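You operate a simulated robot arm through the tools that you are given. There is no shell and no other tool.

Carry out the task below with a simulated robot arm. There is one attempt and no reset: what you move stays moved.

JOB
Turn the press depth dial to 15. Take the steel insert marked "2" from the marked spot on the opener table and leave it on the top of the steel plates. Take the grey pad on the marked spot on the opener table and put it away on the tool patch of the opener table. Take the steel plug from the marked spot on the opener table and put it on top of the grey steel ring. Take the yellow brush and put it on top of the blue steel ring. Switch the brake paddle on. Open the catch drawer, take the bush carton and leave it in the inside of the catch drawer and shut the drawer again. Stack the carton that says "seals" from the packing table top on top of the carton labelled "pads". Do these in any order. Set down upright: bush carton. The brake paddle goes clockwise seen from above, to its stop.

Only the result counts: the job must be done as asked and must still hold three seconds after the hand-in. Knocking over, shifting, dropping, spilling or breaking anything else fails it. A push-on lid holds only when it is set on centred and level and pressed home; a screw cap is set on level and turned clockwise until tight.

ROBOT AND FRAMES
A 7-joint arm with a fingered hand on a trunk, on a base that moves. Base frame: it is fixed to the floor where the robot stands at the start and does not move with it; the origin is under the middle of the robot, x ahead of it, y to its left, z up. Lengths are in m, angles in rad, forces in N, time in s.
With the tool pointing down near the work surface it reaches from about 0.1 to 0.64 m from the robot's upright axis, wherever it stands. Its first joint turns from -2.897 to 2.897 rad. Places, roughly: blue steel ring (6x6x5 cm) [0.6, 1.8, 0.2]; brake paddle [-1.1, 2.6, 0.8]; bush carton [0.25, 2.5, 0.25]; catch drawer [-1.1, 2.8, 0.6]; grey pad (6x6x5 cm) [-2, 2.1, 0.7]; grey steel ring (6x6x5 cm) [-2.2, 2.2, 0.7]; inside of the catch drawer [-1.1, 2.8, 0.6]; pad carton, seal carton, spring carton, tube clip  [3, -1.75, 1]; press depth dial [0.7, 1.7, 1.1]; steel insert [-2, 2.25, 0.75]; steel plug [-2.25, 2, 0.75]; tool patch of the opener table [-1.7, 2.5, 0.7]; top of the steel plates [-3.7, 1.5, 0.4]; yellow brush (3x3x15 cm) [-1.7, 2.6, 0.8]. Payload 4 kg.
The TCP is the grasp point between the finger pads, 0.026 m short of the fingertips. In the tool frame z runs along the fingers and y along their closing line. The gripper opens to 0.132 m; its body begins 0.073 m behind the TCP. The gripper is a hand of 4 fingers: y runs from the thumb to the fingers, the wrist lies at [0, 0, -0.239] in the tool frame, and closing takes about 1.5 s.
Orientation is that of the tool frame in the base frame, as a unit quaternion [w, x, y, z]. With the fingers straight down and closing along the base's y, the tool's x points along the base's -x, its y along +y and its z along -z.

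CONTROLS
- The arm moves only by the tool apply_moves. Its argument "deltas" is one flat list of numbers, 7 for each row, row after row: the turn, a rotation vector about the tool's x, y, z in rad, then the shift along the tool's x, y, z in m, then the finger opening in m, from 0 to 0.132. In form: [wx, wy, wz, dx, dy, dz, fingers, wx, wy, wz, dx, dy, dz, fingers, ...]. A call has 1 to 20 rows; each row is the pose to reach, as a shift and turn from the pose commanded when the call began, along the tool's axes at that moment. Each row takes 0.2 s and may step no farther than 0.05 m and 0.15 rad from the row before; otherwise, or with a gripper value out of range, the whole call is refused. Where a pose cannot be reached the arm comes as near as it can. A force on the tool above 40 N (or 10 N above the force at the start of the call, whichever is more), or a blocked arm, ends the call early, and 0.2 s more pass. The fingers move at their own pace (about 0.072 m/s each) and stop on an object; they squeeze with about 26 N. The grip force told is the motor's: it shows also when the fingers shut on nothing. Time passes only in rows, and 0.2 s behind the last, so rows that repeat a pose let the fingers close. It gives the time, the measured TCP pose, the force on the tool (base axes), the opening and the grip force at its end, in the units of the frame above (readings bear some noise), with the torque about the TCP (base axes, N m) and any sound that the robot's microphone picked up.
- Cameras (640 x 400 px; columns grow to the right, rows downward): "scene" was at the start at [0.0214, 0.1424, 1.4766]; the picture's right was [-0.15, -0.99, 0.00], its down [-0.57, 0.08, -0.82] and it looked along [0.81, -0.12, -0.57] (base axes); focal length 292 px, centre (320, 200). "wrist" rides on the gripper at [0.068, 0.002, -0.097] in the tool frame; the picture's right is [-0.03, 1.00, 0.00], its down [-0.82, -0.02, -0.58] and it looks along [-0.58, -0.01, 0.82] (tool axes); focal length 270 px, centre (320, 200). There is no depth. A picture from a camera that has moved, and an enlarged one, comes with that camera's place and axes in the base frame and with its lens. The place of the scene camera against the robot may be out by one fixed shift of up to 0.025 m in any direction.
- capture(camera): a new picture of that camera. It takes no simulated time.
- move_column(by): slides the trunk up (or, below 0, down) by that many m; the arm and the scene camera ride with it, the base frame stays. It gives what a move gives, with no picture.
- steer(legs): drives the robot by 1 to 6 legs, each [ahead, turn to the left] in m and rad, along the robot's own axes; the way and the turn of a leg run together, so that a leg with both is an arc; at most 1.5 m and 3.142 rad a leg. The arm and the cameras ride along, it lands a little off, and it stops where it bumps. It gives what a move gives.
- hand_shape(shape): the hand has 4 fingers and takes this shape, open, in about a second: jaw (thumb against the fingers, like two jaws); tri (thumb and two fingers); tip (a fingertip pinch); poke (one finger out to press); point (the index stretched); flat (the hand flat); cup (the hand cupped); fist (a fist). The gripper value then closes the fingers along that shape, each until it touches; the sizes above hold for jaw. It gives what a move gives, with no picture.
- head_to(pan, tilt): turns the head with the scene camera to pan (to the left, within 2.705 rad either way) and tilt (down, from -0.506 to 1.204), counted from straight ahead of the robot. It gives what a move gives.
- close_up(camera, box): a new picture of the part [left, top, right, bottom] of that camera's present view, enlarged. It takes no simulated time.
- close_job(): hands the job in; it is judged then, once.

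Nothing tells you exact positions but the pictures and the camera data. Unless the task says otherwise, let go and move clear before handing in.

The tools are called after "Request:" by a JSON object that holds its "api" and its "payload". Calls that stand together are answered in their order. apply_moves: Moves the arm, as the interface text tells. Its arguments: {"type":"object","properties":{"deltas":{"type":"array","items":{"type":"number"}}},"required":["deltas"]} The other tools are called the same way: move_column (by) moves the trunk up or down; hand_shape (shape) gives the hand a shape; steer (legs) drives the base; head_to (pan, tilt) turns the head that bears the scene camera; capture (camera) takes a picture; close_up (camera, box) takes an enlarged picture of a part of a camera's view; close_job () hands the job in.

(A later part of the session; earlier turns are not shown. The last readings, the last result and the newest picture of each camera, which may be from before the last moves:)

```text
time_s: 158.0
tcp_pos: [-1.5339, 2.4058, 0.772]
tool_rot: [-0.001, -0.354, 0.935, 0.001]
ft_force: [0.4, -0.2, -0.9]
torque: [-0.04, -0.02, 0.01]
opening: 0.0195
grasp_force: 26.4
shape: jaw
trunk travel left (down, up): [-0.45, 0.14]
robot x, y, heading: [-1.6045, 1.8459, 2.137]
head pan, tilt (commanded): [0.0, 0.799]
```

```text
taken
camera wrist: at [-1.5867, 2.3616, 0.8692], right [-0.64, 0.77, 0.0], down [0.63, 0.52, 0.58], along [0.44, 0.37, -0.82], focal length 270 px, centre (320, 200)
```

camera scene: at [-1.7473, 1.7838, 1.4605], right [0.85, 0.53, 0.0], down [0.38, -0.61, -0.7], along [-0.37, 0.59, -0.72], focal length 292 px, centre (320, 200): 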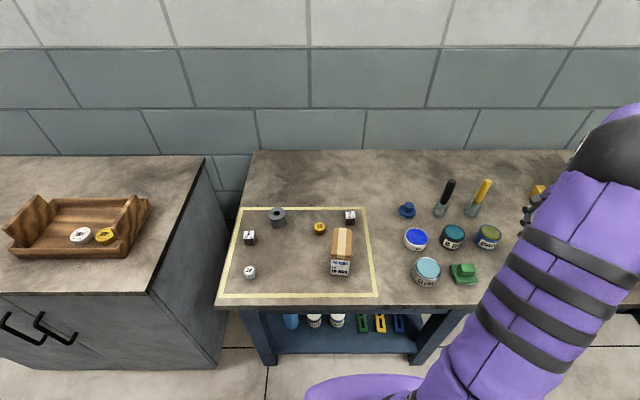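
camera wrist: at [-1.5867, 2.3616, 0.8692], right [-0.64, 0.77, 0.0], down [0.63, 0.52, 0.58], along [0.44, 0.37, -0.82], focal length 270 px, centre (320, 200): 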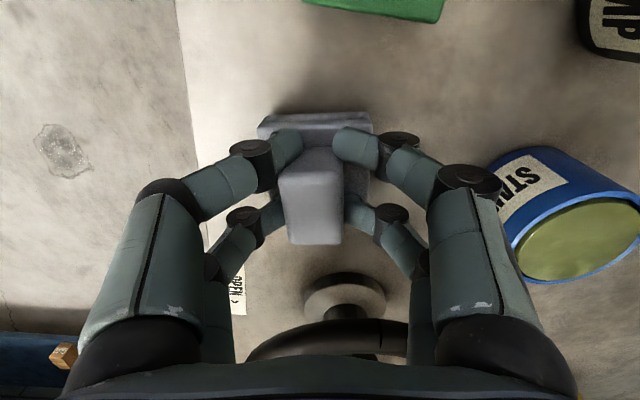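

Request:
{"api": "apply_moves", "payload": {"deltas": [0, 0, 0, 0, 0, 0.002, 0, 0, 0, 0, 0, 0, 0.003, 0, 0, 0, 0, 0, 0, 0.003, 0.03, 0, 0, 0, 0, 0, 0.003, 0.05, 0, 0, 0, 0, 0, 0.003, 0.06, 0, 0, 0, 0, 0, -0.03, 0.06, 0, 0, 0, 0, 0, -0.07, 0.06, 0, 0, 0, 0, 0, -0.12, 0.06, 0, 0, 0, 0, 0, -0.17, 0.06, 0, 0, 0, 0, 0, -0.2, 0.06]}}

Request:
{"api": "capture", "payload": {"camera": "wrist"}}

```text
time_s: 160.2
tcp_pos: [-1.531, 2.4058, 0.9732]
tool_rot: [0.0, -0.353, 0.936, 0.0]
ft_force: [-1.1, -0.2, -0.6]
torque: [0.01, 0.03, 0.0]
opening: 0.0597
grasp_force: 0.1
shape: jaw
trunk travel left (down, up): [-0.45, 0.14]
robot x, y, heading: [-1.6003, 1.844, 2.131]
head pan, tilt (commanded): [0.0, 0.799]
```

```text
taken
camera wrist: at [-1.5851, 2.3613, 1.0706], right [-0.64, 0.77, 0.0], down [0.63, 0.52, 0.58], along [0.44, 0.37, -0.82], focal length 270 px, centre (320, 200)
```

wrist: 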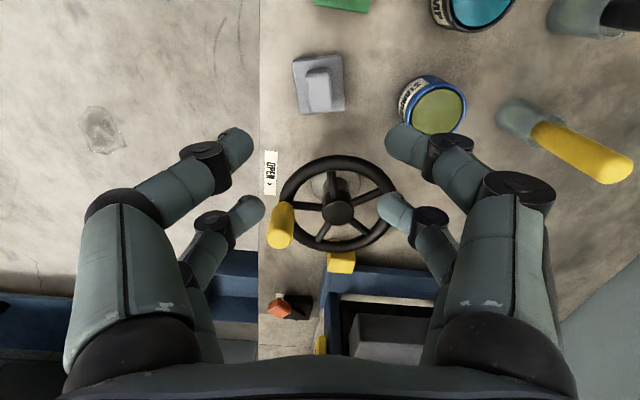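

The grey pad stands in the free slot. Next the steel plug (hex, "24"): I'll move the hand back over it.

Request:
{"api": "apply_moves", "payload": {"deltas": [0, 0, 0, 0.048, 0.0083, 0, 0.08, 0, 0, 0, 0.096, 0.0166, 0, 0.08, 0, 0, 0, 0.144, 0.025, 0, 0.08, 0, 0, 0, 0.192, 0.0333, 0, 0.08, 0, 0, 0, 0.24, 0.0416, 0, 0.08, 0, 0, 0, 0.288, 0.05, 0, 0.08, 0, 0, 0, 0.336, 0.0583, 0, 0.08, 0, 0, 0, 0.384, 0.0666, 0, 0.08, 0, 0, 0, 0.432, 0.075, 0, 0.08, 0, 0, 0, 0.48, 0.0833, 0, 0.08, 0, 0, 0, 0.528, 0.0916, 0, 0.08, 0, 0, 0, 0.576, 0.1, 0, 0.08, 0, 0, 0, 0.624, 0.1083, 0, 0.08, 0, 0, 0, 0.672, 0.1166, 0, 0.08, 0, 0, 0, 0.672, 0.1166, 0, 0.08]}}

Request:
{"api": "capture", "payload": {"camera": "wrist"}}

Request:
{"api": "capture", "payload": {"camera": "scene"}}

```text
time_s: 163.4
tcp_pos: [-2.1158, 2.0461, 0.9706]
tool_rot: [0.0, -0.353, 0.935, 0.0]
ft_force: [0.7, -0.5, 0.8]
torque: [0.01, -0.03, -0.03]
opening: 0.0793
grasp_force: 0.1
shape: jaw
trunk travel left (down, up): [-0.45, 0.14]
robot x, y, heading: [-1.6, 1.8436, 2.132]
head pan, tilt (commanded): [0.0, 0.799]
```

```text
taken
camera wrist: at [-2.1687, 2.0009, 1.0686], right [-0.64, 0.77, 0.0], down [0.63, 0.52, 0.58], along [0.44, 0.37, -0.82], focal length 270 px, centre (320, 200)
```

wrist: 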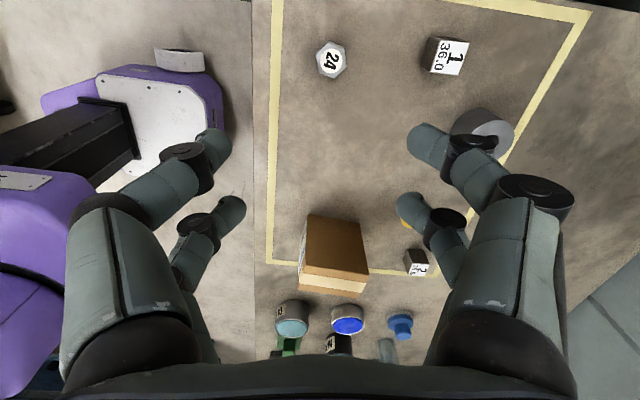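

```text
taken
camera scene: at [-1.7483, 1.7832, 1.4604], right [0.85, 0.53, 0.0], down [0.38, -0.61, -0.7], along [-0.37, 0.59, -0.72], focal length 292 px, centre (320, 200)
```

scene: 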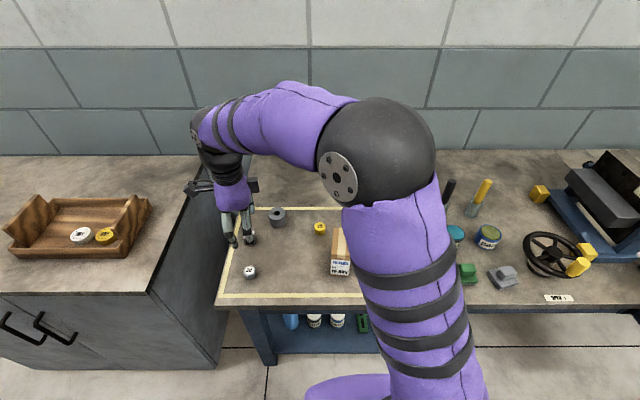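

Request:
{"api": "close_up", "payload": {"camera": "wrist", "box": [291, 35, 371, 85]}}

Request:
{"api": "close_up", "payload": {"camera": "wrist", "box": [400, 90, 560, 190]}}

```text
8.00 times, centred on (331, 60) of wrist
camera zoom: at [-2.1687, 2.0009, 1.0686], right [-0.64, 0.77, 0.0], down [0.63, 0.52, 0.58], along [0.44, 0.37, -0.82], focal length 2162 px, centre (232, 1320)
```

zoom: 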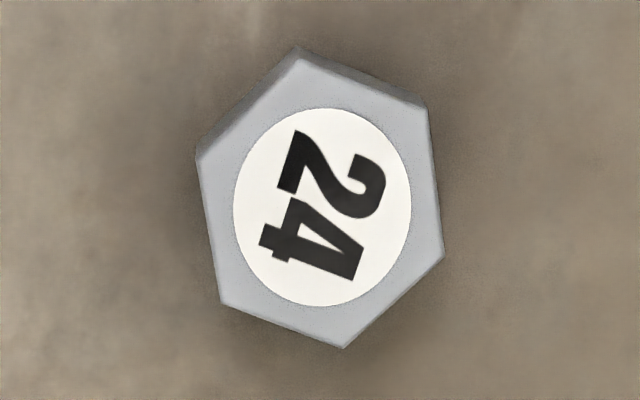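

```text
4.00 times, centred on (480, 140) of wrist
camera zoom: at [-2.1687, 2.0009, 1.0686], right [-0.64, 0.77, 0.0], down [0.63, 0.52, 0.58], along [0.44, 0.37, -0.82], focal length 1081 px, centre (-320, 440)
```

zoom: 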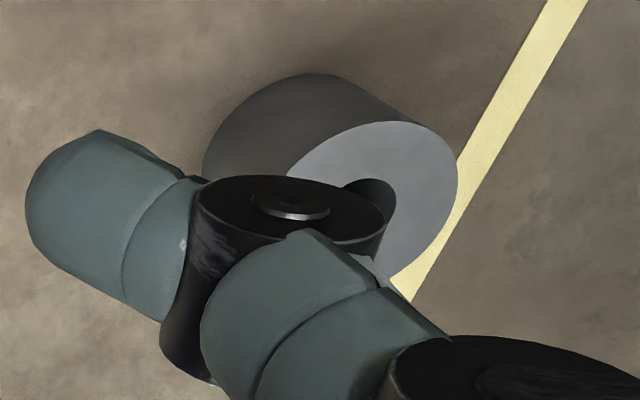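

Request:
{"api": "apply_moves", "payload": {"deltas": [0, 0, -0.07, 0.0062, 0.0158, 0.03, 0.07, 0, 0, -0.14, 0.0062, 0.0158, 0.075, 0.07, 0, 0, -0.14, 0.0062, 0.0158, 0.12, 0.07, 0, 0, -0.14, 0.0062, 0.0158, 0.16, 0.07, 0, 0, -0.14, 0.0062, 0.0158, 0.16, 0.07]}}

Request:
{"api": "capture", "payload": {"camera": "wrist"}}

Request:
{"api": "close_up", "payload": {"camera": "wrist", "box": [240, 60, 400, 160]}}

```text
time_s: 164.6
tcp_pos: [-2.1311, 2.0539, 0.8119]
tool_rot: [0.001, -0.417, 0.909, 0.0]
ft_force: [-0.2, -0.1, 0.8]
torque: [0.0, -0.04, 0.01]
opening: 0.0702
grasp_force: 0.1
shape: jaw
trunk travel left (down, up): [-0.45, 0.14]
robot x, y, heading: [-1.6011, 1.8461, 2.134]
head pan, tilt (commanded): [0.0, 0.799]
```

```text
taken
camera wrist: at [-2.1776, 2.0027, 0.9092], right [-0.74, 0.67, 0.0], down [0.55, 0.61, 0.58], along [0.39, 0.43, -0.82], focal length 270 px, centre (320, 200)
```

wrist: 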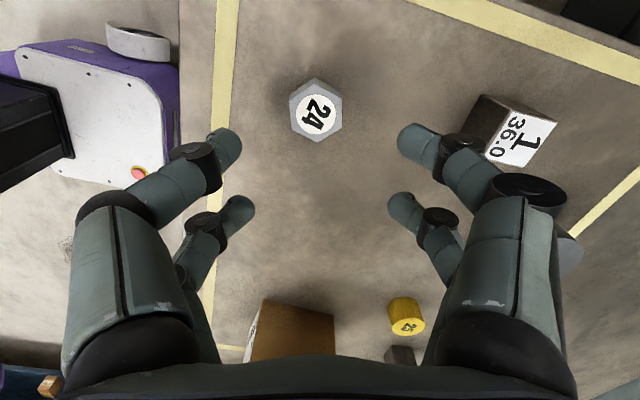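

```text
4.00 times, centred on (320, 110) of wrist
camera zoom: at [-2.1776, 2.0027, 0.9092], right [-0.74, 0.67, 0.0], down [0.55, 0.61, 0.58], along [0.39, 0.43, -0.82], focal length 1081 px, centre (320, 560)
```

zoom: 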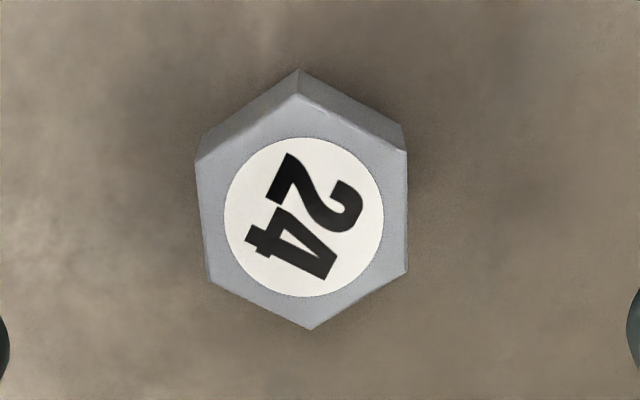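

Request:
{"api": "apply_moves", "payload": {"deltas": [0, 0, -0.04, -0.0015, -0.002, 0.03, 0.06, 0, 0, -0.04, -0.0015, -0.002, 0.055, 0.06, 0, 0, -0.04, -0.0015, -0.002, 0.065, 0.06, 0, 0, -0.04, -0.0015, -0.002, 0.065, 0.04, 0, 0, -0.04, -0.0015, -0.002, 0.065, 0.02, 0, 0, -0.04, -0.0015, -0.002, 0.065, 0.0, 0, 0, -0.04, -0.0015, -0.002, 0.065, 0.0]}}

Request:
{"api": "capture", "payload": {"camera": "wrist"}}

```text
time_s: 166.2
tcp_pos: [-2.1283, 2.0543, 0.7479]
tool_rot: [0.001, -0.436, 0.9, -0.001]
ft_force: [0.4, 0.9, 0.3]
torque: [0.01, 0.01, 0.0]
opening: 0.0136
grasp_force: 25.6
shape: jaw
trunk travel left (down, up): [-0.45, 0.14]
robot x, y, heading: [-1.6012, 1.8445, 2.131]
head pan, tilt (commanded): [0.0, 0.799]
```

```text
taken
camera wrist: at [-2.172, 2.0017, 0.845], right [-0.77, 0.64, 0.0], down [0.52, 0.63, 0.58], along [0.37, 0.44, -0.82], focal length 270 px, centre (320, 200)
```

wrist: 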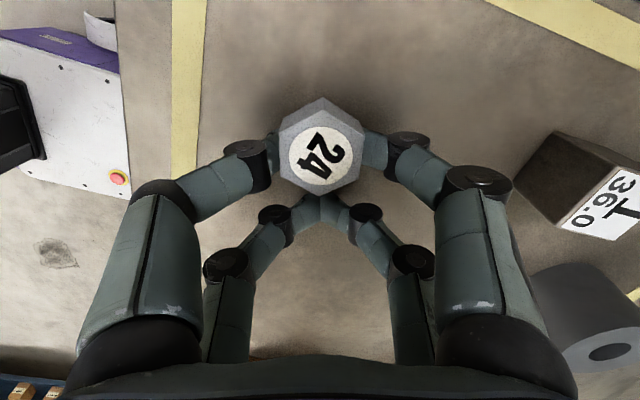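

The plug is held. I'll lift it and go halfway towards the grey ring, then look.

Request:
{"api": "apply_moves", "payload": {"deltas": [0, 0, 0, 0, 0, -0.04, 0, 0, 0, 0, 0, 0, -0.08, 0, 0, 0, 0, 0, 0, -0.12, 0, 0, 0, 0, 0, 0, -0.15, 0, 0, 0, 0, -0.02, 0.03, -0.15, 0, 0, 0, 0, -0.04, 0.06, -0.15, 0, 0, 0, 0, -0.05, 0.08, -0.15, 0, 0, 0, 0, -0.05, 0.08, -0.15, 0]}}

Request:
{"api": "capture", "payload": {"camera": "wrist"}}

Request:
{"api": "capture", "payload": {"camera": "scene"}}

```text
time_s: 168.0
tcp_pos: [-2.1583, 2.1463, 0.8967]
tool_rot: [0.0, -0.436, 0.9, 0.0]
ft_force: [0.1, 0.2, 0.1]
torque: [0.01, 0.01, 0.03]
opening: 0.0131
grasp_force: 25.9
shape: jaw
trunk travel left (down, up): [-0.45, 0.14]
robot x, y, heading: [-1.5989, 1.8465, 2.135]
head pan, tilt (commanded): [0.0, 0.799]
```

```text
taken
camera wrist: at [-2.2029, 2.0923, 0.9939], right [-0.77, 0.64, 0.0], down [0.52, 0.63, 0.58], along [0.37, 0.44, -0.82], focal length 270 px, centre (320, 200)
```

wrist: 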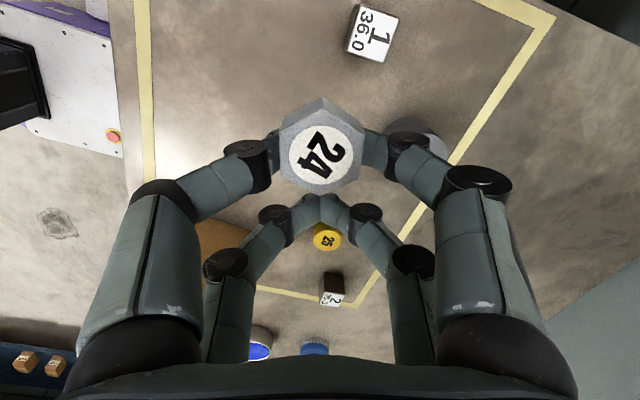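

```text
taken
camera scene: at [-1.7479, 1.7836, 1.4604], right [0.85, 0.53, 0.0], down [0.38, -0.61, -0.7], along [-0.37, 0.59, -0.72], focal length 292 px, centre (320, 200)
```

scene: 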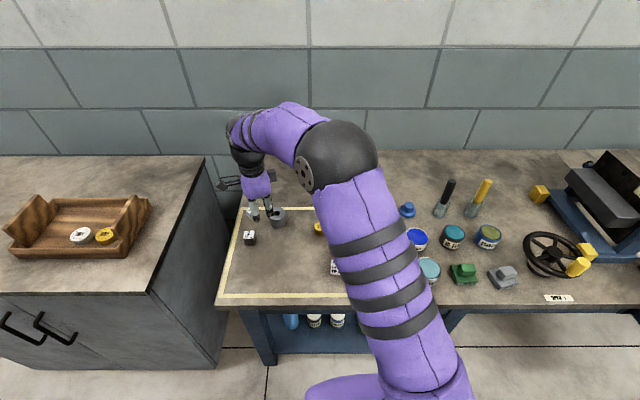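

The ring is beyond comfortable reach from here (0.72 m), so I'll lift the plug, retract the arm and shift the base about 0.3 m to the left.

Request:
{"api": "apply_moves", "payload": {"deltas": [0, 0, 0, 0, 0, -0.05, 0, 0, 0, 0, 0, 0, -0.1, 0, 0, 0, 0, -0.03, -0.037, -0.1, 0, 0, 0, 0, -0.06, -0.075, -0.1, 0, 0, 0, 0, -0.09, -0.113, -0.1, 0, 0, 0, 0, -0.12, -0.15, -0.1, 0, 0, 0, 0, -0.15, -0.188, -0.1, 0, 0, 0, 0, -0.15, -0.188, -0.1, 0]}}

Request:
{"api": "steer", "payload": {"legs": [[0.0, 1.45], [0.3, 0.0], [0.0, -1.49]]}}

Request:
{"api": "capture", "payload": {"camera": "scene"}}

Request:
{"api": "capture", "payload": {"camera": "wrist"}}

```text
time_s: 169.8
tcp_pos: [-1.9184, 2.1451, 0.9979]
tool_rot: [0.0, -0.437, 0.899, 0.0]
ft_force: [-0.5, -0.2, -1.0]
torque: [0.03, 0.01, 0.0]
opening: 0.013
grasp_force: 26.5
shape: jaw
trunk travel left (down, up): [-0.45, 0.14]
robot x, y, heading: [-1.6015, 1.8444, 2.132]
head pan, tilt (commanded): [0.0, 0.799]
```

```text
time_s: 179.8
tcp_pos: [-2.1765, 2.0305, 0.9976]
tool_rot: [0.0, -0.419, 0.908, 0.0]
ft_force: [-0.7, -0.2, -1.6]
torque: [0.02, 0.0, -0.02]
opening: 0.0127
grasp_force: 26.0
shape: jaw
trunk travel left (down, up): [-0.45, 0.14]
robot x, y, heading: [-1.8701, 1.7185, 2.096]
head pan, tilt (commanded): [0.0, 0.799]
```

```text
taken
camera scene: at [-2.0186, 1.6625, 1.4604], right [0.87, 0.5, 0.0], down [0.36, -0.62, -0.7], along [-0.35, 0.6, -0.72], focal length 292 px, centre (320, 200)
```

scene: 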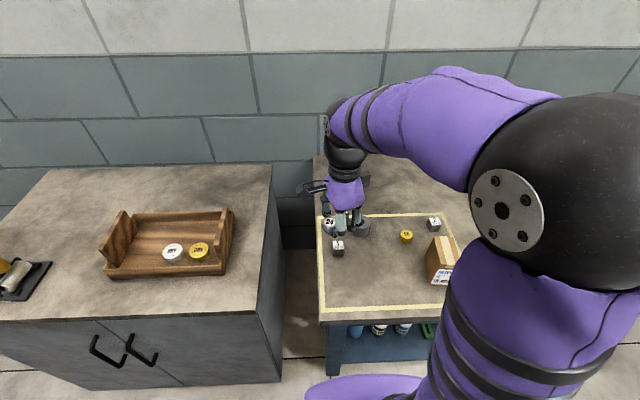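

```text
taken
camera wrist: at [-2.2221, 1.9784, 1.0958], right [-0.75, 0.67, 0.0], down [0.54, 0.61, 0.58], along [0.38, 0.43, -0.82], focal length 270 px, centre (320, 200)
```

wrist: 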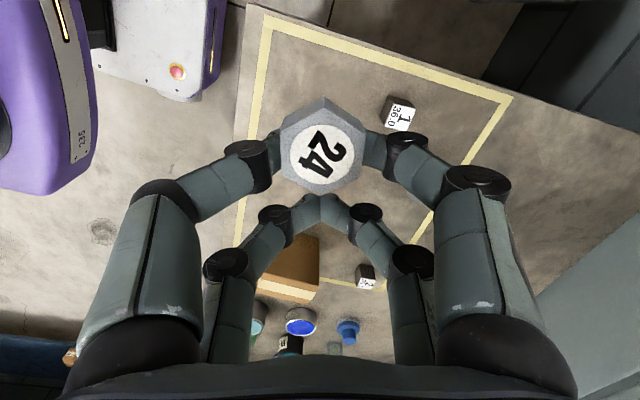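

Request:
{"api": "apply_moves", "payload": {"deltas": [0, 0, 0, -0.035, 0.025, 0, 0, 0, 0, 0, -0.07, 0.05, 0, 0, 0, 0, 0, -0.105, 0.075, 0, 0, 0, 0, 0, -0.14, 0.1, 0, 0, 0, 0, 0, -0.175, 0.125, 0, 0, 0, 0, 0, -0.21, 0.15, 0, 0, 0, 0, 0, -0.227, 0.161, 0, 0, 0, 0, 0, -0.227, 0.161, 0, 0]}}

Request:
{"api": "capture", "payload": {"camera": "wrist"}}

Request:
{"api": "capture", "payload": {"camera": "scene"}}

```text
time_s: 181.6
tcp_pos: [-2.1519, 2.3085, 0.9976]
tool_rot: [0.0, -0.42, 0.907, 0.0]
ft_force: [0.5, -0.8, -1.5]
torque: [0.01, -0.03, 0.0]
opening: 0.013
grasp_force: 25.8
shape: jaw
trunk travel left (down, up): [-0.45, 0.14]
robot x, y, heading: [-1.869, 1.7204, 2.091]
head pan, tilt (commanded): [0.0, 0.799]
```

```text
taken
camera wrist: at [-2.1984, 2.2563, 1.0965], right [-0.75, 0.67, 0.0], down [0.54, 0.61, 0.58], along [0.38, 0.43, -0.82], focal length 270 px, centre (320, 200)
```

wrist: 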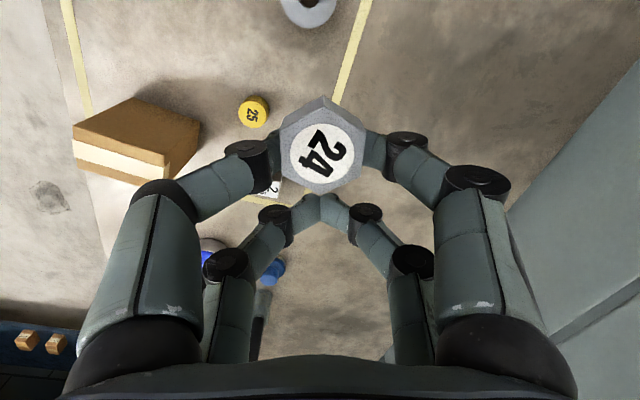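

```text
taken
camera scene: at [-2.0186, 1.6628, 1.4605], right [0.87, 0.5, 0.0], down [0.36, -0.62, -0.7], along [-0.35, 0.6, -0.72], focal length 292 px, centre (320, 200)
```

scene: 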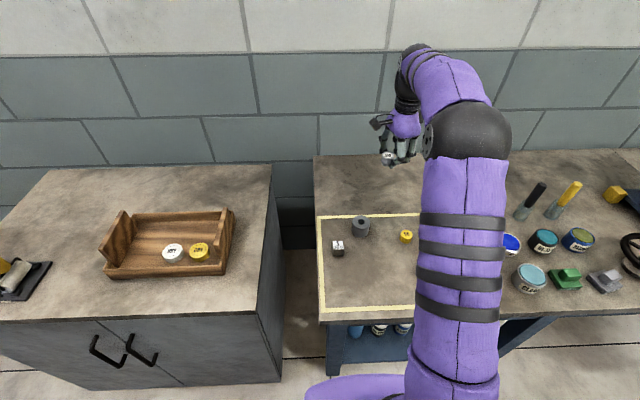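

Request:
{"api": "apply_moves", "payload": {"deltas": [0, 0, 0, 0.035, -0.01, 0, 0, 0, 0, 0, 0.035, -0.01, 0, 0]}}

Request:
{"api": "capture", "payload": {"camera": "wrist"}}

Request:
{"api": "close_up", "payload": {"camera": "wrist", "box": [240, 0, 400, 100]}}

```text
time_s: 182.2
tcp_pos: [-2.1673, 2.2746, 1.0009]
tool_rot: [0.0, -0.419, 0.908, 0.002]
ft_force: [0.0, -1.0, -0.9]
torque: [0.0, -0.05, -0.03]
opening: 0.013
grasp_force: 25.9
shape: jaw
trunk travel left (down, up): [-0.45, 0.14]
robot x, y, heading: [-1.8727, 1.717, 2.096]
head pan, tilt (commanded): [0.0, 0.799]
```

```text
taken
camera wrist: at [-2.2139, 2.2236, 1.0987], right [-0.75, 0.67, 0.0], down [0.54, 0.61, 0.58], along [0.38, 0.43, -0.82], focal length 270 px, centre (320, 200)
```

wrist: 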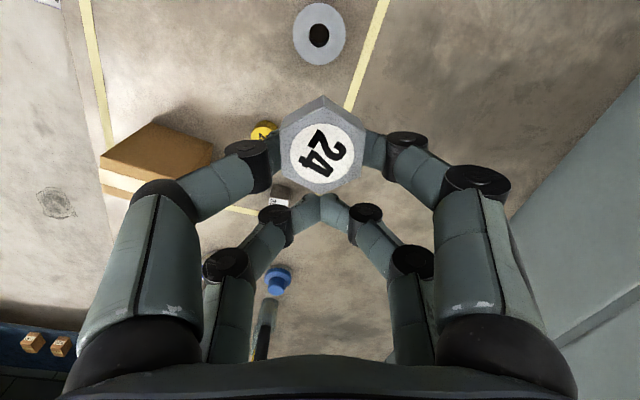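

```text
4.00 times, centred on (320, 50) of wrist
camera zoom: at [-2.2139, 2.2236, 1.0987], right [-0.75, 0.67, 0.0], down [0.54, 0.61, 0.58], along [0.38, 0.43, -0.82], focal length 1081 px, centre (320, 800)
```

zoom: 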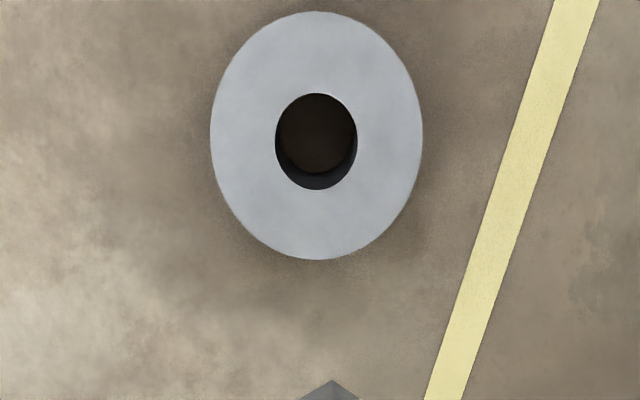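

The ring's centre is at about [-2.197, 2.240]. I'll centre the plug over it and lower to just above.

Request:
{"api": "apply_moves", "payload": {"deltas": [0, 0, 0, 0.0324, -0.001, 0.0, 0, 0, 0, 0, 0.0324, -0.001, 0.045, 0, 0, 0, 0, 0.0324, -0.001, 0.09, 0, 0, 0, 0, 0.0324, -0.001, 0.135, 0, 0, 0, 0, 0.0324, -0.001, 0.17, 0, 0, 0, 0, 0.0324, -0.001, 0.185, 0, 0, 0, 0, 0.0324, -0.001, 0.185, 0]}}

Request:
{"api": "capture", "payload": {"camera": "wrist"}}

Request:
{"api": "close_up", "payload": {"camera": "scene", "box": [300, 170, 420, 245]}}

```text
time_s: 183.8
tcp_pos: [-2.1894, 2.2477, 0.8129]
tool_rot: [0.0, -0.42, 0.908, 0.0]
ft_force: [-0.1, -0.2, 0.4]
torque: [0.03, -0.02, -0.01]
opening: 0.0129
grasp_force: 26.2
shape: jaw
trunk travel left (down, up): [-0.45, 0.14]
robot x, y, heading: [-1.8683, 1.7157, 2.094]
head pan, tilt (commanded): [0.0, 0.799]
```

```text
taken
camera wrist: at [-2.2349, 2.1965, 0.9105], right [-0.75, 0.67, 0.0], down [0.54, 0.61, 0.58], along [0.38, 0.43, -0.82], focal length 270 px, centre (320, 200)
```

wrist: 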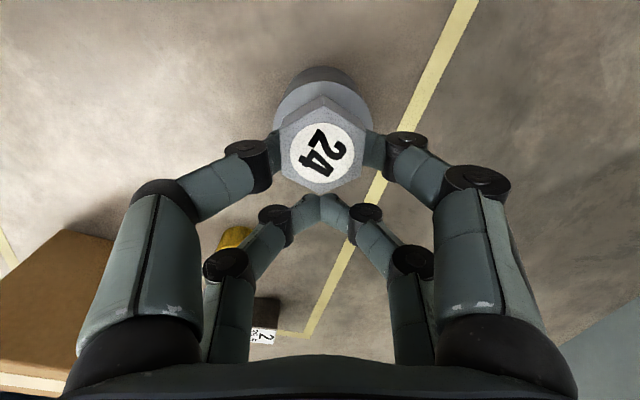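

```text
5.33 times, centred on (360, 208) of scene
camera zoom: at [-2.0187, 1.6627, 1.4604], right [0.87, 0.5, 0.0], down [0.36, -0.62, -0.7], along [-0.35, 0.6, -0.72], focal length 1557 px, centre (107, 160)
```

zoom: 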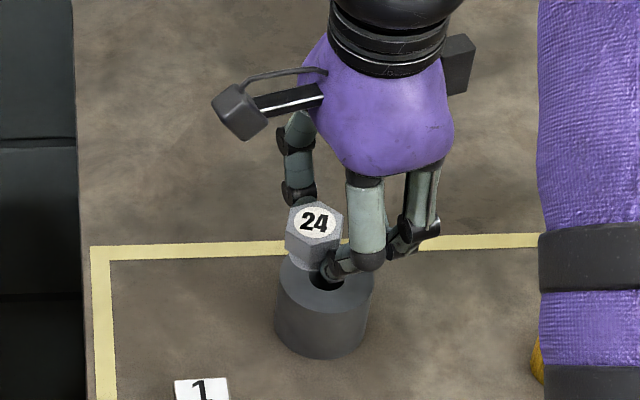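

Request:
{"api": "close_up", "payload": {"camera": "wrist", "box": [250, 55, 394, 145]}}

```text
4.44 times, centred on (322, 100) of wrist
camera zoom: at [-2.2349, 2.1965, 0.9105], right [-0.75, 0.67, 0.0], down [0.54, 0.61, 0.58], along [0.38, 0.43, -0.82], focal length 1201 px, centre (311, 644)
```

zoom: 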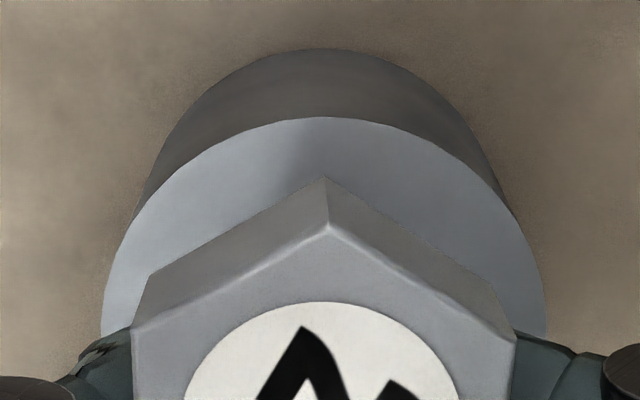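

Geometry suggests the plug sits about 7 mm off the ring's axis to the left. I'll correct this and lower to contact.

Request:
{"api": "apply_moves", "payload": {"deltas": [0, 0, 0, -0.007, 0, 0.0, 0, 0, 0, 0, -0.007, 0, 0.007, 0, 0, 0, 0, -0.007, 0, 0.011, 0, 0, 0, 0, -0.007, 0, 0.0135, 0]}}

Request:
{"api": "close_up", "payload": {"camera": "wrist", "box": [250, 55, 394, 145]}}

Request:
{"api": "close_up", "payload": {"camera": "scene", "box": [320, 190, 400, 240]}}

```text
time_s: 184.8
tcp_pos: [-2.182, 2.2545, 0.8005]
tool_rot: [0.0, -0.419, 0.908, 0.0]
ft_force: [-0.9, -0.5, -1.3]
torque: [0.04, -0.01, 0.01]
opening: 0.0127
grasp_force: 25.9
shape: jaw
trunk travel left (down, up): [-0.45, 0.14]
robot x, y, heading: [-1.8716, 1.7176, 2.094]
head pan, tilt (commanded): [0.0, 0.799]
```

```text
4.44 times, centred on (322, 100) of wrist
camera zoom: at [-2.2291, 2.2023, 0.8973], right [-0.75, 0.67, 0.0], down [0.54, 0.61, 0.58], along [0.38, 0.43, -0.82], focal length 1201 px, centre (311, 644)
```

zoom: 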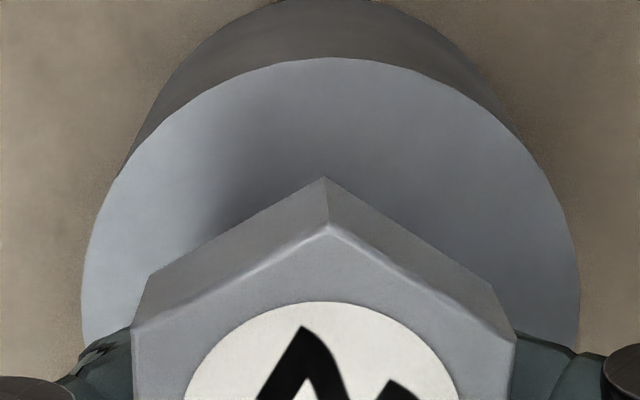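

```text
8.00 times, centred on (360, 215) of scene
camera zoom: at [-2.0186, 1.6627, 1.4604], right [0.87, 0.5, 0.0], down [0.36, -0.62, -0.7], along [-0.35, 0.6, -0.72], focal length 2335 px, centre (0, 80)
```

zoom: 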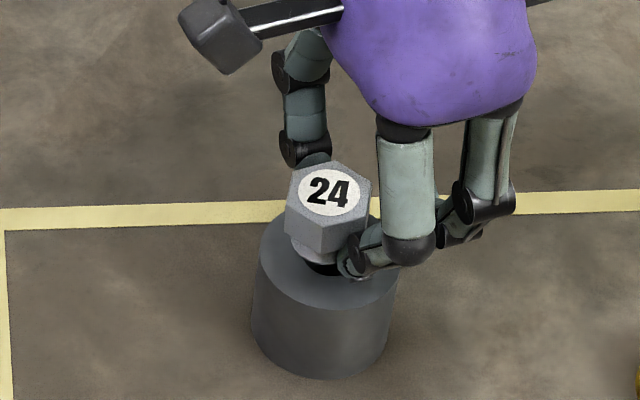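

Request:
{"api": "close_up", "payload": {"camera": "scene", "box": [344, 205, 384, 230]}}

```text
16.00 times, centred on (364, 218) of scene
camera zoom: at [-2.0186, 1.6627, 1.4604], right [0.87, 0.5, 0.0], down [0.36, -0.62, -0.7], along [-0.35, 0.6, -0.72], focal length 4671 px, centre (-384, -80)
```

zoom: 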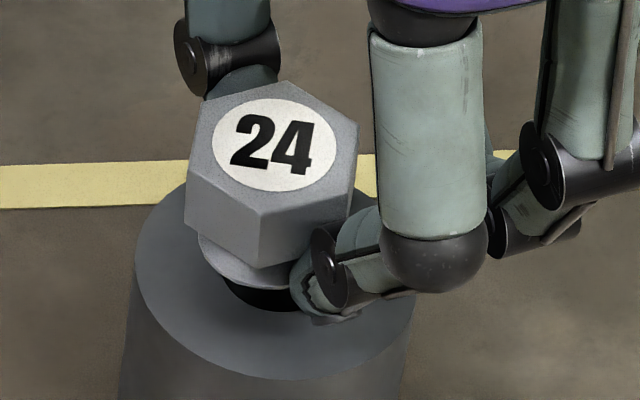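

The plug is centred over the ring and just above it. I'll lower to contact and release.

Request:
{"api": "apply_moves", "payload": {"deltas": [0, 0, 0, 0, 0.001, 0.0015, 0, 0, 0, 0, 0, 0.001, 0.003, 0, 0, 0, 0, 0, 0.001, 0.0035, 0]}}

Request:
{"api": "close_up", "payload": {"camera": "scene", "box": [344, 205, 384, 230]}}

```text
time_s: 185.6
tcp_pos: [-2.1835, 2.2558, 0.7963]
tool_rot: [0.0, -0.42, 0.908, 0.0]
ft_force: [-0.5, -0.4, 0.5]
torque: [0.03, -0.01, 0.0]
opening: 0.0125
grasp_force: 25.9
shape: jaw
trunk travel left (down, up): [-0.45, 0.14]
robot x, y, heading: [-1.8675, 1.7211, 2.096]
head pan, tilt (commanded): [0.0, 0.799]
```

```text
16.00 times, centred on (364, 218) of scene
camera zoom: at [-2.0186, 1.6627, 1.4604], right [0.87, 0.5, 0.0], down [0.36, -0.62, -0.7], along [-0.35, 0.6, -0.72], focal length 4671 px, centre (-384, -80)
```

zoom: 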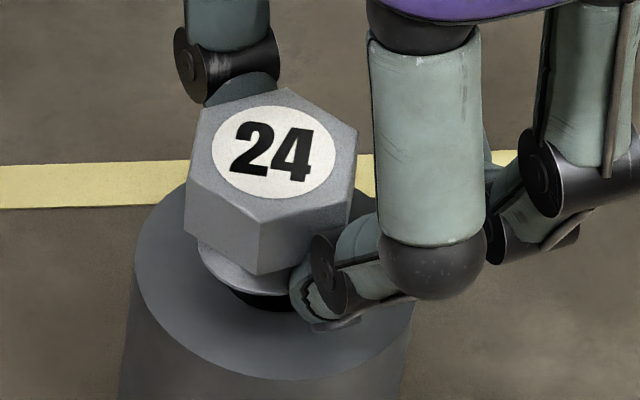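

Request:
{"api": "apply_moves", "payload": {"deltas": [0, 0, 0, 0, 0, 0.002, 0, 0, 0, 0, 0, 0, 0.004, 0, 0, 0, 0, 0, 0, 0.006, 0]}}

Request:
{"api": "close_up", "payload": {"camera": "scene", "box": [344, 205, 384, 230]}}

```text
time_s: 186.4
tcp_pos: [-2.1845, 2.2549, 0.7898]
tool_rot: [0.0, -0.42, 0.907, 0.001]
ft_force: [1.8, -0.9, 3.2]
torque: [-0.14, -0.05, -0.01]
opening: 0.0127
grasp_force: 26.2
shape: jaw
trunk travel left (down, up): [-0.45, 0.14]
robot x, y, heading: [-1.8675, 1.7204, 2.095]
head pan, tilt (commanded): [0.0, 0.799]
```

```text
16.00 times, centred on (364, 218) of scene
camera zoom: at [-2.0184, 1.6624, 1.4606], right [0.87, 0.5, 0.0], down [0.36, -0.62, -0.7], along [-0.35, 0.6, -0.72], focal length 4671 px, centre (-384, -80)
```

zoom: 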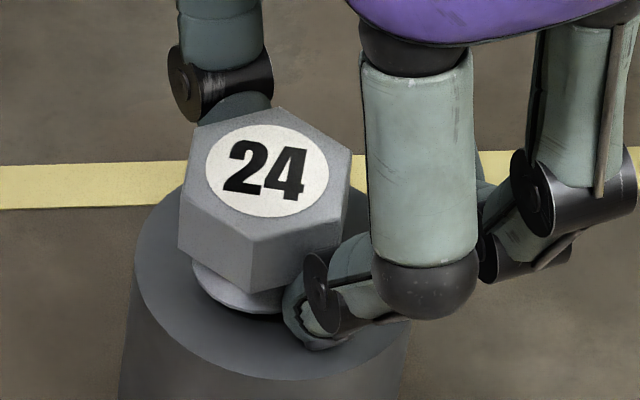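

Request:
{"api": "close_up", "payload": {"camera": "wrist", "box": [240, 50, 400, 150]}}

```text
4.00 times, centred on (320, 100) of wrist
camera zoom: at [-2.2299, 2.2031, 0.8883], right [-0.75, 0.67, 0.0], down [0.54, 0.61, 0.58], along [0.38, 0.43, -0.82], focal length 1081 px, centre (320, 600)
```

zoom: 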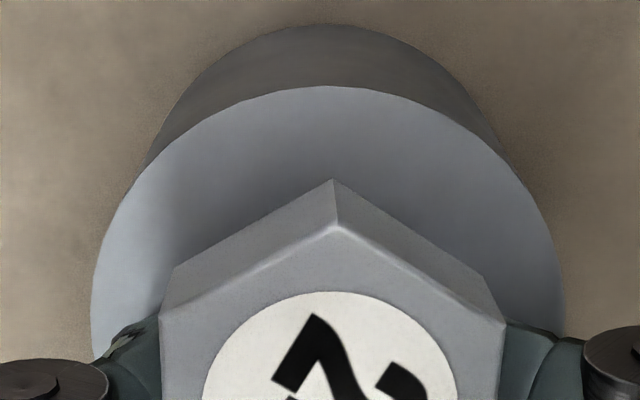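

The plug rests on the ring (contact force seen) and is well centred in the wrist view. I'll release and rise.

Request:
{"api": "apply_moves", "payload": {"deltas": [0, 0, 0, 0, 0, 0, 0.015, 0, 0, 0, 0, 0, 0, 0.025, 0, 0, 0, 0, 0, 0, 0.05, 0, 0, 0, 0, 0, 0, 0.06, 0, 0, 0, 0, 0, -0.03, 0.06, 0, 0, 0, 0, 0, -0.07, 0.06, 0, 0, 0, 0, 0, -0.12, 0.06, 0, 0, 0, 0, 0, -0.16, 0.06]}}

Request:
{"api": "capture", "payload": {"camera": "wrist"}}

Request:
{"api": "close_up", "payload": {"camera": "scene", "box": [320, 190, 416, 250]}}

```text
time_s: 188.2
tcp_pos: [-2.1823, 2.2564, 0.9512]
tool_rot: [0.0, -0.419, 0.908, -0.001]
ft_force: [-0.7, -0.9, -0.6]
torque: [0.01, -0.01, 0.02]
opening: 0.0598
grasp_force: 0.2
shape: jaw
trunk travel left (down, up): [-0.45, 0.14]
robot x, y, heading: [-1.8723, 1.7203, 2.096]
head pan, tilt (commanded): [0.0, 0.799]
```

```text
taken
camera wrist: at [-2.2293, 2.2045, 1.0487], right [-0.75, 0.67, 0.0], down [0.54, 0.61, 0.58], along [0.38, 0.43, -0.82], focal length 270 px, centre (320, 200)
```

wrist: 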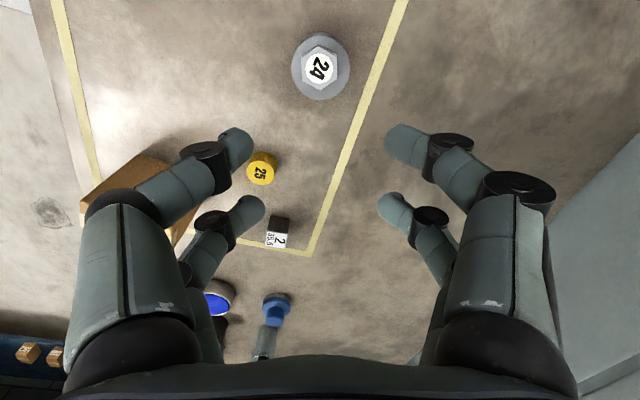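

```text
6.67 times, centred on (368, 220) of scene
camera zoom: at [-2.0185, 1.6625, 1.4604], right [0.87, 0.5, 0.0], down [0.36, -0.62, -0.7], along [-0.35, 0.6, -0.72], focal length 1946 px, centre (0, 67)
```

zoom: 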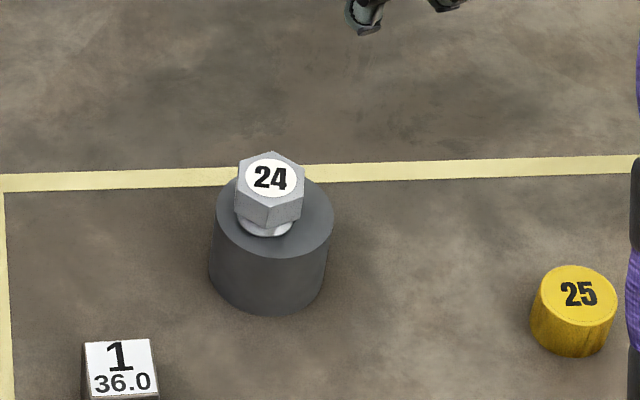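

The plug sits safely on the ring. Next the insert "2": I'll zoom in on it to see its orientation.

Request:
{"api": "close_up", "payload": {"camera": "wrist", "box": [236, 205, 316, 255]}}

Request:
{"api": "close_up", "payload": {"camera": "scene", "box": [400, 205, 464, 245]}}

```text
8.00 times, centred on (276, 230) of wrist
camera zoom: at [-2.2293, 2.2045, 1.0487], right [-0.75, 0.67, 0.0], down [0.54, 0.61, 0.58], along [0.38, 0.43, -0.82], focal length 2162 px, centre (672, -40)
```

zoom: 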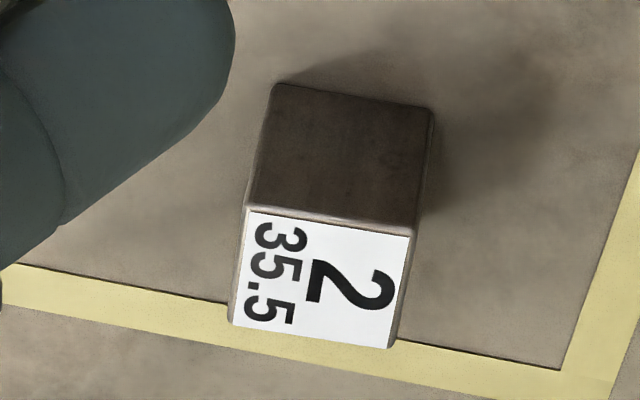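

```text
10.00 times, centred on (432, 225) of scene
camera zoom: at [-2.0185, 1.6625, 1.4604], right [0.87, 0.5, 0.0], down [0.36, -0.62, -0.7], along [-0.35, 0.6, -0.72], focal length 2919 px, centre (-800, -50)
```

zoom: 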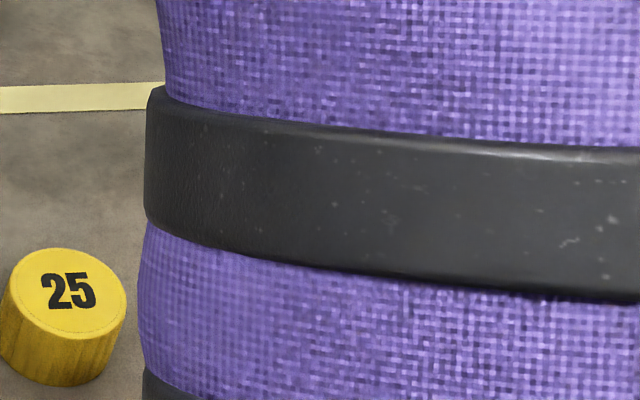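

Request:
{"api": "steer", "payload": {"legs": [[0.03, 0.0]]}}

Request:
{"api": "apply_moves", "payload": {"deltas": [0, 0, 0.05, -0.04, -0.02, 0, 0.07, 0, 0, 0.1, -0.08, -0.04, 0, 0.07, 0, 0, 0.155, -0.12, -0.055, 0, 0.07, 0, 0, 0.155, -0.16, -0.065, 0, 0.07, 0, 0, 0.155, -0.2, -0.075, 0, 0.07, 0, 0, 0.155, -0.225, -0.08, 0, 0.07, 0, 0, 0.155, -0.225, -0.08, 0, 0.07]}}

Request:
{"api": "capture", "payload": {"camera": "wrist"}}

```text
time_s: 189.0
tcp_pos: [-2.1981, 2.2828, 0.95]
tool_rot: [0.0, -0.419, 0.908, 0.0]
ft_force: [-0.3, -0.8, -0.1]
torque: [0.03, 0.0, -0.01]
opening: 0.0596
grasp_force: 0.0
shape: jaw
trunk travel left (down, up): [-0.45, 0.14]
robot x, y, heading: [-1.8853, 1.7466, 2.093]
head pan, tilt (commanded): [0.0, 0.799]
```

```text
time_s: 190.6
tcp_pos: [-1.9898, 2.403, 0.9519]
tool_rot: [0.0, -0.347, 0.938, -0.001]
ft_force: [-0.3, -0.1, -0.1]
torque: [0.01, -0.04, -0.03]
opening: 0.0696
grasp_force: 0.0
shape: jaw
trunk travel left (down, up): [-0.45, 0.14]
robot x, y, heading: [-1.885, 1.7468, 2.092]
head pan, tilt (commanded): [0.0, 0.799]
```

```text
taken
camera wrist: at [-2.0435, 2.3592, 1.0474], right [-0.63, 0.77, 0.0], down [0.63, 0.52, 0.58], along [0.45, 0.37, -0.82], focal length 270 px, centre (320, 200)
```

wrist: 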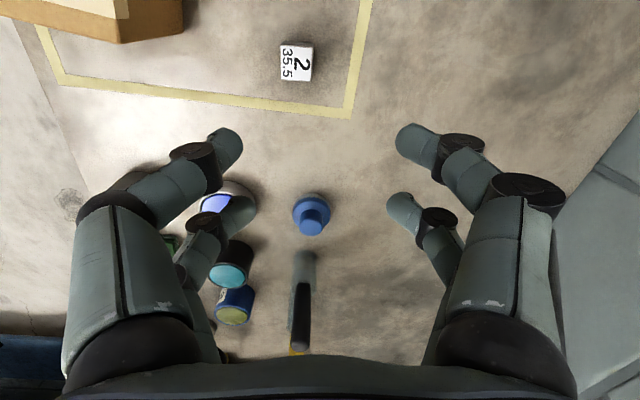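

Request:
{"api": "close_up", "payload": {"camera": "wrist", "box": [256, 37, 336, 87]}}

```text
8.00 times, centred on (296, 62) of wrist
camera zoom: at [-2.0435, 2.3592, 1.0474], right [-0.63, 0.77, 0.0], down [0.63, 0.52, 0.58], along [0.45, 0.37, -0.82], focal length 2162 px, centre (512, 1304)
```

zoom: 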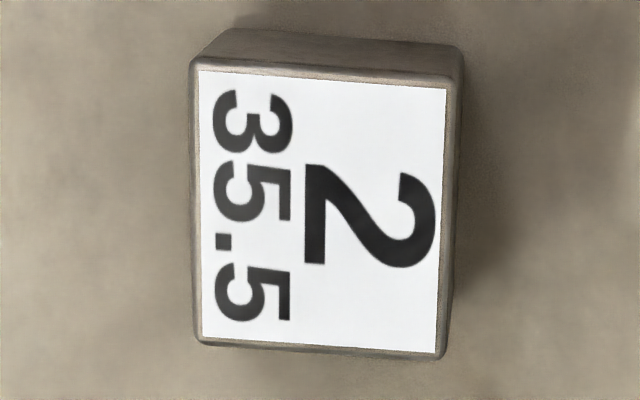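

Request:
{"api": "apply_moves", "payload": {"deltas": [0, 0, 0.03, 0.0087, -0.0226, 0.03, 0.07, 0, 0, 0.03, 0.0087, -0.0226, 0.075, 0.07, 0, 0, 0.03, 0.0087, -0.0226, 0.12, 0.07, 0, 0, 0.03, 0.0087, -0.0226, 0.14, 0.07, 0, 0, 0.03, 0.0087, -0.0226, 0.14, 0.07]}}

Request:
{"api": "close_up", "payload": {"camera": "wrist", "box": [224, 60, 416, 180]}}

```text
time_s: 191.8
tcp_pos: [-1.9824, 2.3811, 0.809]
tool_rot: [0.0, -0.334, 0.942, -0.001]
ft_force: [0.1, -0.2, 1.0]
torque: [0.04, -0.01, 0.02]
opening: 0.0695
grasp_force: 0.1
shape: jaw
trunk travel left (down, up): [-0.45, 0.14]
robot x, y, heading: [-1.8793, 1.7486, 2.094]
head pan, tilt (commanded): [0.0, 0.799]
```

```text
3.33 times, centred on (320, 120) of wrist
camera zoom: at [-2.0371, 2.3386, 0.9069], right [-0.61, 0.79, 0.0], down [0.65, 0.5, 0.58], along [0.46, 0.35, -0.82], focal length 901 px, centre (320, 467)
```

zoom: 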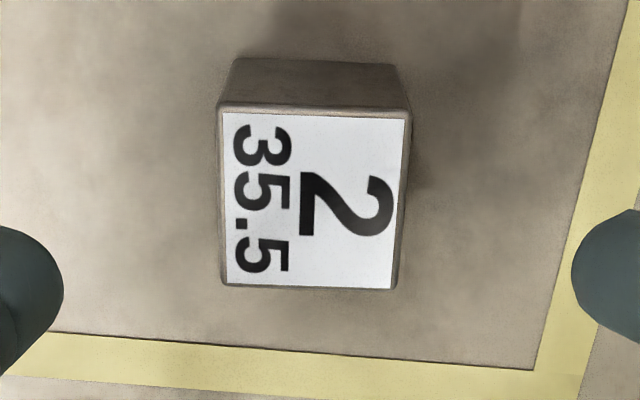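

Request:
{"api": "apply_moves", "payload": {"deltas": [0, 0, 0, 0.002, -0.001, 0.03, 0.06, 0, 0, 0, 0.002, -0.001, 0.052, 0.06, 0, 0, 0, 0.002, -0.001, 0.052, 0.04, 0, 0, 0, 0.002, -0.001, 0.052, 0.02, 0, 0, 0, 0.002, -0.001, 0.052, 0.0, 0, 0, 0, 0.002, -0.001, 0.052, 0.0, 0, 0, 0, 0.002, -0.001, 0.052, 0.0]}}

Request:
{"api": "capture", "payload": {"camera": "wrist"}}

```text
time_s: 193.4
tcp_pos: [-1.9848, 2.3783, 0.7578]
tool_rot: [-0.001, -0.334, 0.943, 0.0]
ft_force: [0.5, -0.8, -0.6]
torque: [0.03, -0.06, 0.03]
opening: 0.0133
grasp_force: 26.0
shape: jaw
trunk travel left (down, up): [-0.45, 0.14]
robot x, y, heading: [-1.8849, 1.7451, 2.092]
head pan, tilt (commanded): [0.0, 0.799]
```

```text
taken
camera wrist: at [-2.0397, 2.3364, 0.8556], right [-0.61, 0.79, 0.0], down [0.65, 0.5, 0.58], along [0.46, 0.35, -0.82], focal length 270 px, centre (320, 200)
```

wrist: 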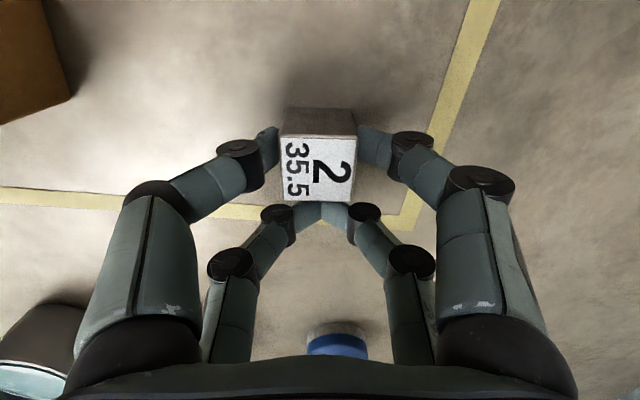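

The insert "2" is gripped. I'll lift and retract, then look left for the steel plates.

Request:
{"api": "apply_moves", "payload": {"deltas": [0, 0, 0, 0, 0, -0.04, 0, 0, 0, 0, 0, 0, -0.09, 0, 0, 0, 0, 0, 0, -0.14, 0, 0, 0, 0, 0.01, -0.03, -0.17, 0, 0, 0, 0, 0.02, -0.07, -0.19, 0, 0, 0, 0, 0.03, -0.11, -0.21, 0, 0, 0, 0, 0.04, -0.15, -0.22, 0, 0, 0, 0, 0.05, -0.19, -0.22, 0, 0, 0, 0, 0.06, -0.22, -0.22, 0]}}

Request:
{"api": "head_to", "payload": {"pan": 1.2, "tilt": 0.6}}

Request:
{"api": "capture", "payload": {"camera": "scene"}}

Request:
{"api": "head_to", "payload": {"pan": 2.0, "tilt": 0.6}}

Request:
{"api": "capture", "payload": {"camera": "scene"}}

```text
time_s: 195.4
tcp_pos: [-1.8904, 2.1684, 0.98]
tool_rot: [0.0, -0.334, 0.943, -0.001]
ft_force: [-0.4, 0.1, -3.4]
torque: [0.01, -0.01, 0.02]
opening: 0.013
grasp_force: 26.0
shape: jaw
trunk travel left (down, up): [-0.45, 0.14]
robot x, y, heading: [-1.8849, 1.7454, 2.095]
head pan, tilt (commanded): [0.0, 0.799]
```

```text
time_s: 196.8
tcp_pos: [-1.8911, 2.1688, 0.9779]
tool_rot: [0.0, -0.334, 0.942, 0.0]
ft_force: [0.1, 0.0, -2.0]
torque: [0.02, -0.03, 0.05]
opening: 0.013
grasp_force: 26.0
shape: jaw
trunk travel left (down, up): [-0.45, 0.14]
robot x, y, heading: [-1.8819, 1.7465, 2.09]
head pan, tilt (commanded): [1.201, 0.6]
```

```text
taken
camera scene: at [-2.081, 1.6061, 1.4773], right [-0.15, 0.99, 0.0], down [0.56, 0.09, -0.82], along [-0.82, -0.13, -0.57], focal length 292 px, centre (320, 200)
```

scene: 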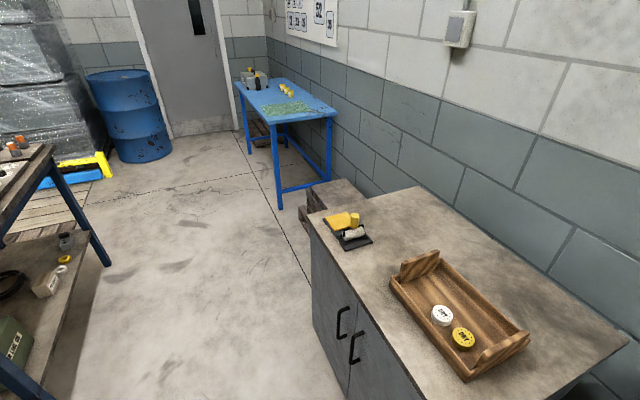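

```text
time_s: 197.9
tcp_pos: [-1.8911, 2.1682, 0.9786]
tool_rot: [0.0, -0.334, 0.943, 0.0]
ft_force: [0.4, -0.6, -3.6]
torque: [0.02, -0.04, 0.0]
opening: 0.0132
grasp_force: 25.5
shape: jaw
trunk travel left (down, up): [-0.45, 0.14]
robot x, y, heading: [-1.8846, 1.7449, 2.098]
head pan, tilt (commanded): [2.0, 0.6]
```

```text
taken
camera scene: at [-2.0449, 1.5475, 1.4774], right [-0.81, 0.58, 0.0], down [0.33, 0.46, -0.83], along [-0.48, -0.67, -0.56], focal length 292 px, centre (320, 200)
```

scene: 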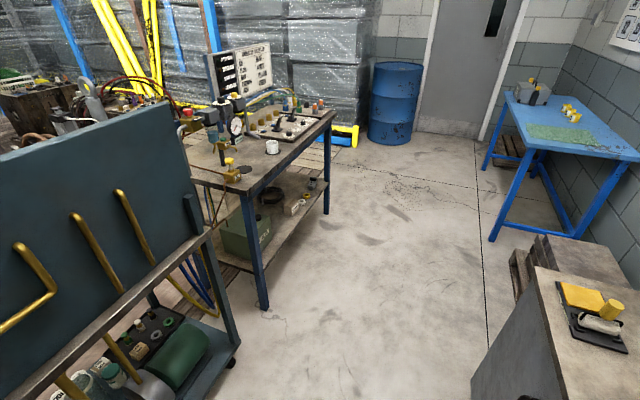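

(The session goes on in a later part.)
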